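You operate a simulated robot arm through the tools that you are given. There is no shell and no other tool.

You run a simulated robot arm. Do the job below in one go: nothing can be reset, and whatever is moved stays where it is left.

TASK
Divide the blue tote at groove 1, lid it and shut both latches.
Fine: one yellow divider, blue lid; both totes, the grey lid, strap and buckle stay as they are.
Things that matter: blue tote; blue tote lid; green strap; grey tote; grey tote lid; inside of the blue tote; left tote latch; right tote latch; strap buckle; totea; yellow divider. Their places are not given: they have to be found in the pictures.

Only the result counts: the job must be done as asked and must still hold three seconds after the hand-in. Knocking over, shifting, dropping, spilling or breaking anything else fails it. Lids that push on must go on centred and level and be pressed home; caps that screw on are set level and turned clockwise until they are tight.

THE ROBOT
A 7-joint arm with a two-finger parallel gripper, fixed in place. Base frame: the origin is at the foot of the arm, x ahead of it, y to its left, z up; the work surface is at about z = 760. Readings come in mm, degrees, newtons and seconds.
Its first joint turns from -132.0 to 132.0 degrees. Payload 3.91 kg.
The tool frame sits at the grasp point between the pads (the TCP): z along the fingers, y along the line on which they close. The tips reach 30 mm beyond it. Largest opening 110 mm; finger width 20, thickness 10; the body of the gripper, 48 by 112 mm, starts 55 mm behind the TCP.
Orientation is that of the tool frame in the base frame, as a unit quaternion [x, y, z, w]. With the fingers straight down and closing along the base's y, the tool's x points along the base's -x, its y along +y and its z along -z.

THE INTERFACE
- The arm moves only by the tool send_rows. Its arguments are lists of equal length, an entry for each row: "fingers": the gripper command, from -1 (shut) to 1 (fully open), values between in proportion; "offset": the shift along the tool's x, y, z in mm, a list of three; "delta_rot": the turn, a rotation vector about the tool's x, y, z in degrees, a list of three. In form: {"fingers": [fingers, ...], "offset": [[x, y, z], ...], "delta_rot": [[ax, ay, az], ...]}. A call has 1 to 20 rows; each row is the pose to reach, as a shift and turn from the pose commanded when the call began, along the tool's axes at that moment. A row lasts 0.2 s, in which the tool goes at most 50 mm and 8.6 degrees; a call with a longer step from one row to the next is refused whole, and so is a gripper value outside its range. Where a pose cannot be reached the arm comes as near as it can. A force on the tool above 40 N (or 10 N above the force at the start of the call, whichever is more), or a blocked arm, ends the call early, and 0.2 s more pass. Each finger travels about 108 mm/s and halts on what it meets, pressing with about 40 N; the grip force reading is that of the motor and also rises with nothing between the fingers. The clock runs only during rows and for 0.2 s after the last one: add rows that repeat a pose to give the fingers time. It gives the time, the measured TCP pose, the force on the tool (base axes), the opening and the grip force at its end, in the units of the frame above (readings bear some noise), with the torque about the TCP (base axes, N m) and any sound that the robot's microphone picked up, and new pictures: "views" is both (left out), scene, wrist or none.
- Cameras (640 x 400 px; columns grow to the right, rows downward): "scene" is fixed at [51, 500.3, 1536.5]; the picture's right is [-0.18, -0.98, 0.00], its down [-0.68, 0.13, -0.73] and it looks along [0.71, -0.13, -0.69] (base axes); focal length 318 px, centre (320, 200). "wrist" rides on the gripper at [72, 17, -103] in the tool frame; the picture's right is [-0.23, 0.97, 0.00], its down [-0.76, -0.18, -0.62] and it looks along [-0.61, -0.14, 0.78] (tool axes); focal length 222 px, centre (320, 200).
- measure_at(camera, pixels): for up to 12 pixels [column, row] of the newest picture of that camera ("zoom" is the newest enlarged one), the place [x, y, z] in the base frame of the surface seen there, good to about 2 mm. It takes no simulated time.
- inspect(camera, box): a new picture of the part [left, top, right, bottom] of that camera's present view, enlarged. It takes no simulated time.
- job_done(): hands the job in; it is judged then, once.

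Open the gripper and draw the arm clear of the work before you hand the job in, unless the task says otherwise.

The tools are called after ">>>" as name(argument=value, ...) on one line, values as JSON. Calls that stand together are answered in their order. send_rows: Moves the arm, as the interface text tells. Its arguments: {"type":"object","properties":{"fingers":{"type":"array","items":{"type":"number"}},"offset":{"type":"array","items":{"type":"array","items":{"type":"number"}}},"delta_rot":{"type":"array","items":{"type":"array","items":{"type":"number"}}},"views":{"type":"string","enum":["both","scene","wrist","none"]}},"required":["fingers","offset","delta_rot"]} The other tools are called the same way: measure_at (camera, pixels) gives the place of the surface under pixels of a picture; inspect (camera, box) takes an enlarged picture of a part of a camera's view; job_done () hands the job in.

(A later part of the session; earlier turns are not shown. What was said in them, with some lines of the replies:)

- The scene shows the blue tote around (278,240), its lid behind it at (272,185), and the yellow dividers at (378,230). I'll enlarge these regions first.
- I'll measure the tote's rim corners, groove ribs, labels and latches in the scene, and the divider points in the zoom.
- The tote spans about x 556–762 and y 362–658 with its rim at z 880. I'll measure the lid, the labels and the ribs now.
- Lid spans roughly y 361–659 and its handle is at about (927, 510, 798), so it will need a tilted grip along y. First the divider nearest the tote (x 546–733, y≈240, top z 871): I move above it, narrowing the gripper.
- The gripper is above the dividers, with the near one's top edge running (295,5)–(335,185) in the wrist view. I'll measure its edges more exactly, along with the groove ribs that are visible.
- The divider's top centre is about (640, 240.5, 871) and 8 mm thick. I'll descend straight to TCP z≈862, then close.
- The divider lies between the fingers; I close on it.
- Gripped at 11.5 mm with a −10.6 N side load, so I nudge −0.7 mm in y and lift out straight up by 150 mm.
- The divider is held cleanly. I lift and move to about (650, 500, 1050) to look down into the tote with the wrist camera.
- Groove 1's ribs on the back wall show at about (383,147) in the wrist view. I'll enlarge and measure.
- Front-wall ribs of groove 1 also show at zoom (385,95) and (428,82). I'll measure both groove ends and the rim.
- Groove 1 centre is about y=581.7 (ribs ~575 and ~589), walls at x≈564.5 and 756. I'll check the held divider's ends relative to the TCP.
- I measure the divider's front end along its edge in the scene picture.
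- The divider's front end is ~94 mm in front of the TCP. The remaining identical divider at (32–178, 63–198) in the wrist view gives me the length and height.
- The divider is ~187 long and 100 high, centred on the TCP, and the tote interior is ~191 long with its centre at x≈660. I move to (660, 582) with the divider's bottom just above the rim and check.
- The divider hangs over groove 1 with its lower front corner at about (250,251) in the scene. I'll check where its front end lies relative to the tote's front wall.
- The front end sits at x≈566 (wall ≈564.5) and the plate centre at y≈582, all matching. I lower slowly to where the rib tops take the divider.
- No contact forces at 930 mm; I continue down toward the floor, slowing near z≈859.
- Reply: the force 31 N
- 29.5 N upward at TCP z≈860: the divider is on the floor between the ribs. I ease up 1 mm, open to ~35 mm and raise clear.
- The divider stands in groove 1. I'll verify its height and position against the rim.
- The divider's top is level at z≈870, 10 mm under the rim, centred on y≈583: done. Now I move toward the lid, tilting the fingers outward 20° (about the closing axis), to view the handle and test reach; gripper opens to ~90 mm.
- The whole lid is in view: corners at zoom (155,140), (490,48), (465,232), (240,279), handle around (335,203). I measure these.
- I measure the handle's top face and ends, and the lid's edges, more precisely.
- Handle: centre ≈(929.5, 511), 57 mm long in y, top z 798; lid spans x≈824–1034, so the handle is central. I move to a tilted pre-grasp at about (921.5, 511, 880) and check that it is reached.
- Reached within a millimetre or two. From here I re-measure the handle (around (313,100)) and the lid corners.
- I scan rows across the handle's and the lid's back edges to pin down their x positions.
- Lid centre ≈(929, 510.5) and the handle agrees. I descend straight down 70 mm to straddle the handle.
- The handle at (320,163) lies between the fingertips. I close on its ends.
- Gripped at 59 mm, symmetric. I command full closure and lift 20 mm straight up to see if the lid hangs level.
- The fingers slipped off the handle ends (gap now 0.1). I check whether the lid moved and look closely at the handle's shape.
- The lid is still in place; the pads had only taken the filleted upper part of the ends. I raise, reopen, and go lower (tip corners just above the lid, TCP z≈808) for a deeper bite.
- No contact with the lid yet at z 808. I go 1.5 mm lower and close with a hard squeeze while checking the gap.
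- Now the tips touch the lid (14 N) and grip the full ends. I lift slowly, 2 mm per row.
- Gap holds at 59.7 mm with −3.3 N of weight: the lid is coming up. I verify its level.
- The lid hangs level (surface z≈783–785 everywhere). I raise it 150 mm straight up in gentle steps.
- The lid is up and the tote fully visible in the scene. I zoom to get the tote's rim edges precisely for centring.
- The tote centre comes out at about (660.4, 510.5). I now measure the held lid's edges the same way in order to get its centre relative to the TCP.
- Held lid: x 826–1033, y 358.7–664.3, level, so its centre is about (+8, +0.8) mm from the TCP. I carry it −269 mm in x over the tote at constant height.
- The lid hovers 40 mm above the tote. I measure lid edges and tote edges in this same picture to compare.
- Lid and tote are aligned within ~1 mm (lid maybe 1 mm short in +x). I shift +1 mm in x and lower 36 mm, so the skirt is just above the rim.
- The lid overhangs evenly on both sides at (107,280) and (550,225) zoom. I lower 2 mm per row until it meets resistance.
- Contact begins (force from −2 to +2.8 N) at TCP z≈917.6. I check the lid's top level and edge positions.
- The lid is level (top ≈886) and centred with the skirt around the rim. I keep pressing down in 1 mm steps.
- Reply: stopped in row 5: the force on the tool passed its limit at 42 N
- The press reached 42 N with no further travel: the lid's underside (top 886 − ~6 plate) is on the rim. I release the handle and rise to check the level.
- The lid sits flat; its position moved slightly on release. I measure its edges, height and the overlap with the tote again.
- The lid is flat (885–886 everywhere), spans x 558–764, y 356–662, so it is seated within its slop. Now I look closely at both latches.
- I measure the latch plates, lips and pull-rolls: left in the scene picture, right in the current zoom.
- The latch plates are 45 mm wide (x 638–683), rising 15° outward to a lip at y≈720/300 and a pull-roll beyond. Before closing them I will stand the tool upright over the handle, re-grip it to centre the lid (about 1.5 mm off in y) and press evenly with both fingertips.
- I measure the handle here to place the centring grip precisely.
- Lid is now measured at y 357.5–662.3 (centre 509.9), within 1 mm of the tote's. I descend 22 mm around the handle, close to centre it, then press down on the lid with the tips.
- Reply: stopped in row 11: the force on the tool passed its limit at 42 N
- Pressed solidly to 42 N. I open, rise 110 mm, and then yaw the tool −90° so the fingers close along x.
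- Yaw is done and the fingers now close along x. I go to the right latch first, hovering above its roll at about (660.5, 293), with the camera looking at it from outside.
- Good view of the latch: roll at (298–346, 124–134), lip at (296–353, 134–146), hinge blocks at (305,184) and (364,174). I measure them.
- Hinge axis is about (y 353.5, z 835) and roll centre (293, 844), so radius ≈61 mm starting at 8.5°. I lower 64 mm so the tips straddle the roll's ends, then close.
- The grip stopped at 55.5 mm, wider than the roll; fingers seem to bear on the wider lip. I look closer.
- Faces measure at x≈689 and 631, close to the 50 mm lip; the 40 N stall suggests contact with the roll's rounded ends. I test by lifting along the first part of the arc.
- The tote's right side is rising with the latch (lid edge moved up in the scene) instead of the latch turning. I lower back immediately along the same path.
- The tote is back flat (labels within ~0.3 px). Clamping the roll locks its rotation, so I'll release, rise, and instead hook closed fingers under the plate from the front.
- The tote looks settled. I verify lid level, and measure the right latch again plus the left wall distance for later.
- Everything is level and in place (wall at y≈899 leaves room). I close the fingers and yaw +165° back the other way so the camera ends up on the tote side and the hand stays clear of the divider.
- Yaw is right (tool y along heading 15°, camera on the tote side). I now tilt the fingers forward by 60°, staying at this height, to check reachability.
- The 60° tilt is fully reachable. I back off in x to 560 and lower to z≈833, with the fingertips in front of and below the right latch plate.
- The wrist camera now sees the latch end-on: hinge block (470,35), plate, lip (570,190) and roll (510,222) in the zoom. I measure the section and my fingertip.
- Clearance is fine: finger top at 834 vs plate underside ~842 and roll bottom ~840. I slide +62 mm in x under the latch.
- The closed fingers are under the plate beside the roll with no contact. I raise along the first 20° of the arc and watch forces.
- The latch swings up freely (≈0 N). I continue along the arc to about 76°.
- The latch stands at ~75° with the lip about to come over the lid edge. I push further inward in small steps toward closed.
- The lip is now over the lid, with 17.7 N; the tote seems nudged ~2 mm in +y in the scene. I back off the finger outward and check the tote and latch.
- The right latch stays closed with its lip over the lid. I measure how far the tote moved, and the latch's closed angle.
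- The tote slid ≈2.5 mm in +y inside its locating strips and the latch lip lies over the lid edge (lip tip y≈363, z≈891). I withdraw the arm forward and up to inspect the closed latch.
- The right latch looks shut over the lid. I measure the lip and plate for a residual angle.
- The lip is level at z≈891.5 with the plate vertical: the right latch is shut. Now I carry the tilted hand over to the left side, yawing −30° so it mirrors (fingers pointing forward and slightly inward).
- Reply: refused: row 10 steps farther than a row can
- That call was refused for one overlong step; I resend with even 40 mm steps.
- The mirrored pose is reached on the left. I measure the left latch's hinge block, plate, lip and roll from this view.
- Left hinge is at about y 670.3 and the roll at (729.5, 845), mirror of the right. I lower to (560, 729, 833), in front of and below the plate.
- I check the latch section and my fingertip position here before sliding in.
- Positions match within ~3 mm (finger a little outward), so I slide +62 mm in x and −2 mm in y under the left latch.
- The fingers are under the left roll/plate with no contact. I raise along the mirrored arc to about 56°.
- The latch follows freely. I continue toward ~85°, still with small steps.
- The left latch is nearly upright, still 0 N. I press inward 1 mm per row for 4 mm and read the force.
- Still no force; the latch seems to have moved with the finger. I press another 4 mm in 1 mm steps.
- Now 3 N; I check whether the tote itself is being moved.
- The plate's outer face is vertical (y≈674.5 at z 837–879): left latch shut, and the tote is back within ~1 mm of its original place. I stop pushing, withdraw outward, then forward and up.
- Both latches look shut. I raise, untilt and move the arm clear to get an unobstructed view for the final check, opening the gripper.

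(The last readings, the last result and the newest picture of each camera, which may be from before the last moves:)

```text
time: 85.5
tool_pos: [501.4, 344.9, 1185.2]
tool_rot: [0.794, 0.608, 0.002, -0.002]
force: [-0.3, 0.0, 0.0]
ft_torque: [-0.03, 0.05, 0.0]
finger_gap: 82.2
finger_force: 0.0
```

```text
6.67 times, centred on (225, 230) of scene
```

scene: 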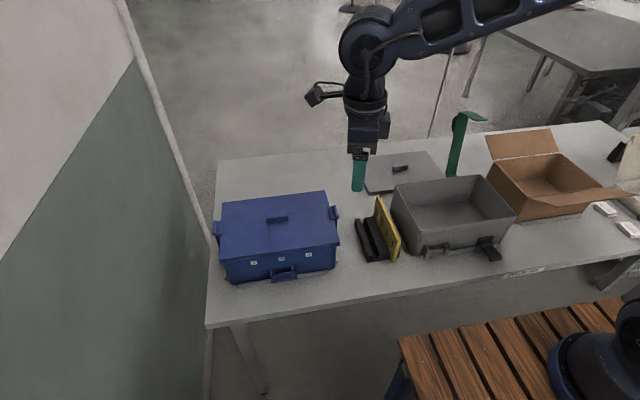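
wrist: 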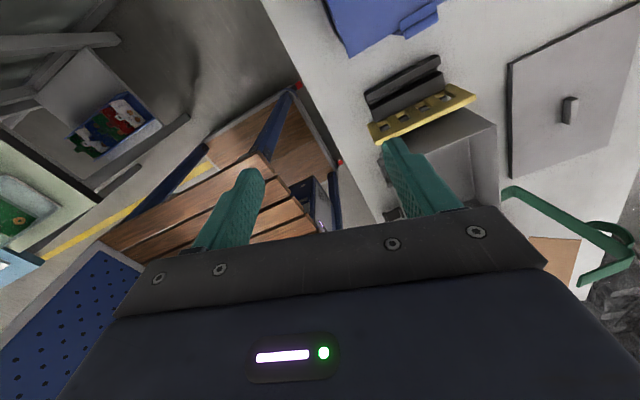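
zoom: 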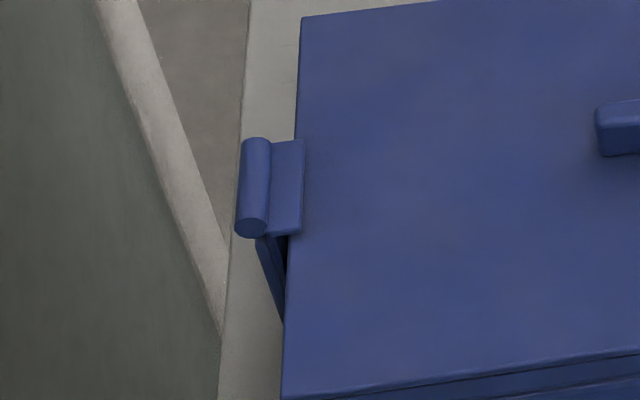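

Left latch's lip overlaps the lid edge only slightly. I measure lips, plates and the lid edges on both sides.

>>> measure_at(camera="zoom", pixels=[[300, 150], [300, 225], [280, 150], [280, 225], [255, 180], [292, 185], [275, 270], [262, 245], [305, 190], [310, 190], [290, 300], [298, 100]])

>>> inspect(camera="scene", box=[310, 190, 350, 250])

```text
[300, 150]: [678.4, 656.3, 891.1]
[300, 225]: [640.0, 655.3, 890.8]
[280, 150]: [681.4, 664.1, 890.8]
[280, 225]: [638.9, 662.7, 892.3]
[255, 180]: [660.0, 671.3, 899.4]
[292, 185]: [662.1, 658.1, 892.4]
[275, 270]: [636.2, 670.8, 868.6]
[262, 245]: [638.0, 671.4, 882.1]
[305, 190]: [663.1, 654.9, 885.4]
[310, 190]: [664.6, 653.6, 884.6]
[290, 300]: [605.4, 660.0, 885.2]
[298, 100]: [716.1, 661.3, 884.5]
```

```text
6.67 times, centred on (330, 220) of scene
```

zoom: 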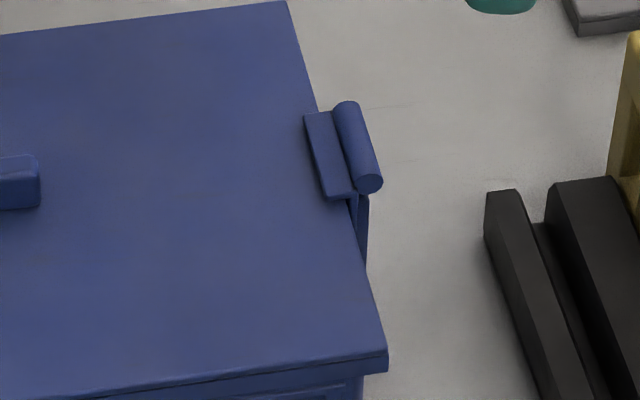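

Left lip is level at z≈891 and reaches to y≈655 over the lid edge (660.5). I check the right latch and overall positions the same way.

>>> measure_at(camera="zoom", pixels=[[308, 120], [325, 190], [328, 120], [346, 188], [358, 150], [362, 230], [300, 60], [375, 340], [315, 115], [280, 130], [355, 260], [300, 130]])

>>> measure_at(camera="scene", pixels=[[253.9, 262.7], [281.4, 258.7], [308.3, 254.5], [230, 258], [330, 240], [320, 196], [238, 205], [280, 219]])

>>> inspect(camera="scene", box=[340, 100, 540, 270])

```text
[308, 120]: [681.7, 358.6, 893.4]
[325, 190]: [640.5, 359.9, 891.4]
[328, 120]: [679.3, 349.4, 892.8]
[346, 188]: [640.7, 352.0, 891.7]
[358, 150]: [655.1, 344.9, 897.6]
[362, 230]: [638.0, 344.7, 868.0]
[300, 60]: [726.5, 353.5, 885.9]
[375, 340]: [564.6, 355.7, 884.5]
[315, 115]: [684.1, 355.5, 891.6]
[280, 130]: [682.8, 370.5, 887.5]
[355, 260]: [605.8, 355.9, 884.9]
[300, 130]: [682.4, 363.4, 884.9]
```

```text
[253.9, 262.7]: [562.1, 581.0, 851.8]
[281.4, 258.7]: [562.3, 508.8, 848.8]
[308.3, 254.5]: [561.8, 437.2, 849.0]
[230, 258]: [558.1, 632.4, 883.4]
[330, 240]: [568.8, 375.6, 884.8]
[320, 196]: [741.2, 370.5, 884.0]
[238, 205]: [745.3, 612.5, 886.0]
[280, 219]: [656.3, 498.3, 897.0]
```

```text
2.35 times, centred on (440, 185) of scene
```

zoom: 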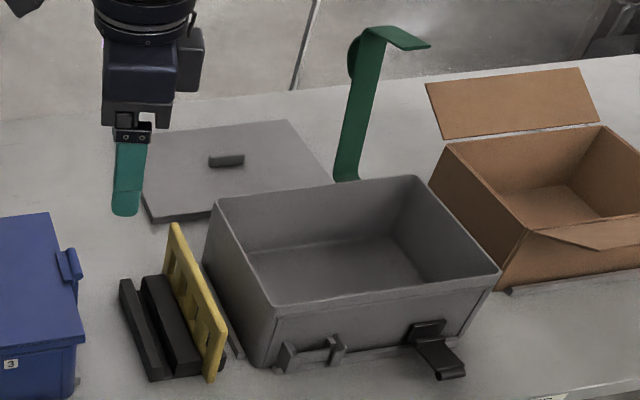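

Both lips are level over the lid edges (about 5 mm overlap each side), both plates are vertical, and the lid is flat at 885. The tote is within ~1.5 mm of its start, the grey tote, lid, strap and spare divider are untouched, and the arm is clear with the gripper open. Handing in.

>>> job_done()

```text
The job is handed in.
```

The job is handed in. One yellow divider stands in groove 1 of the blue tote, the lid is on and pressed home, and both latches are shut. The hand-in gave no verdict, so what follows is what I measured just before it.

- **Divider:** It sits between the groove 1 ribs with its top level, about 10 mm below the rim. I could not look inside again after fitting the lid.
- **Lid:** It lies flat on the rim, centred to about 1 mm. I pressed it twice to about 42 N with no further travel.
- **Latches:** Both plates stand vertical, with their lips level and about 5 mm over the lid edge on each side.
- **Everything else:** The grey tote, grey lid, strap and buckle looked untouched in the last picture, and so did the spare divider.

Two things went wrong on the way:
- **Tote lifted:** On my first try at the right latch I clamped it, and the tote's right side rose about 12 mm with it. I lowered it straight back and the lid was still level. I then closed both latches by pushing from below.
- **Tote shifted:** Closing the latches slid the blue tote a few millimetres each way. It ended about 1.5 mm from where it started.

The arm was clear of the work with the gripper open when I handed in.
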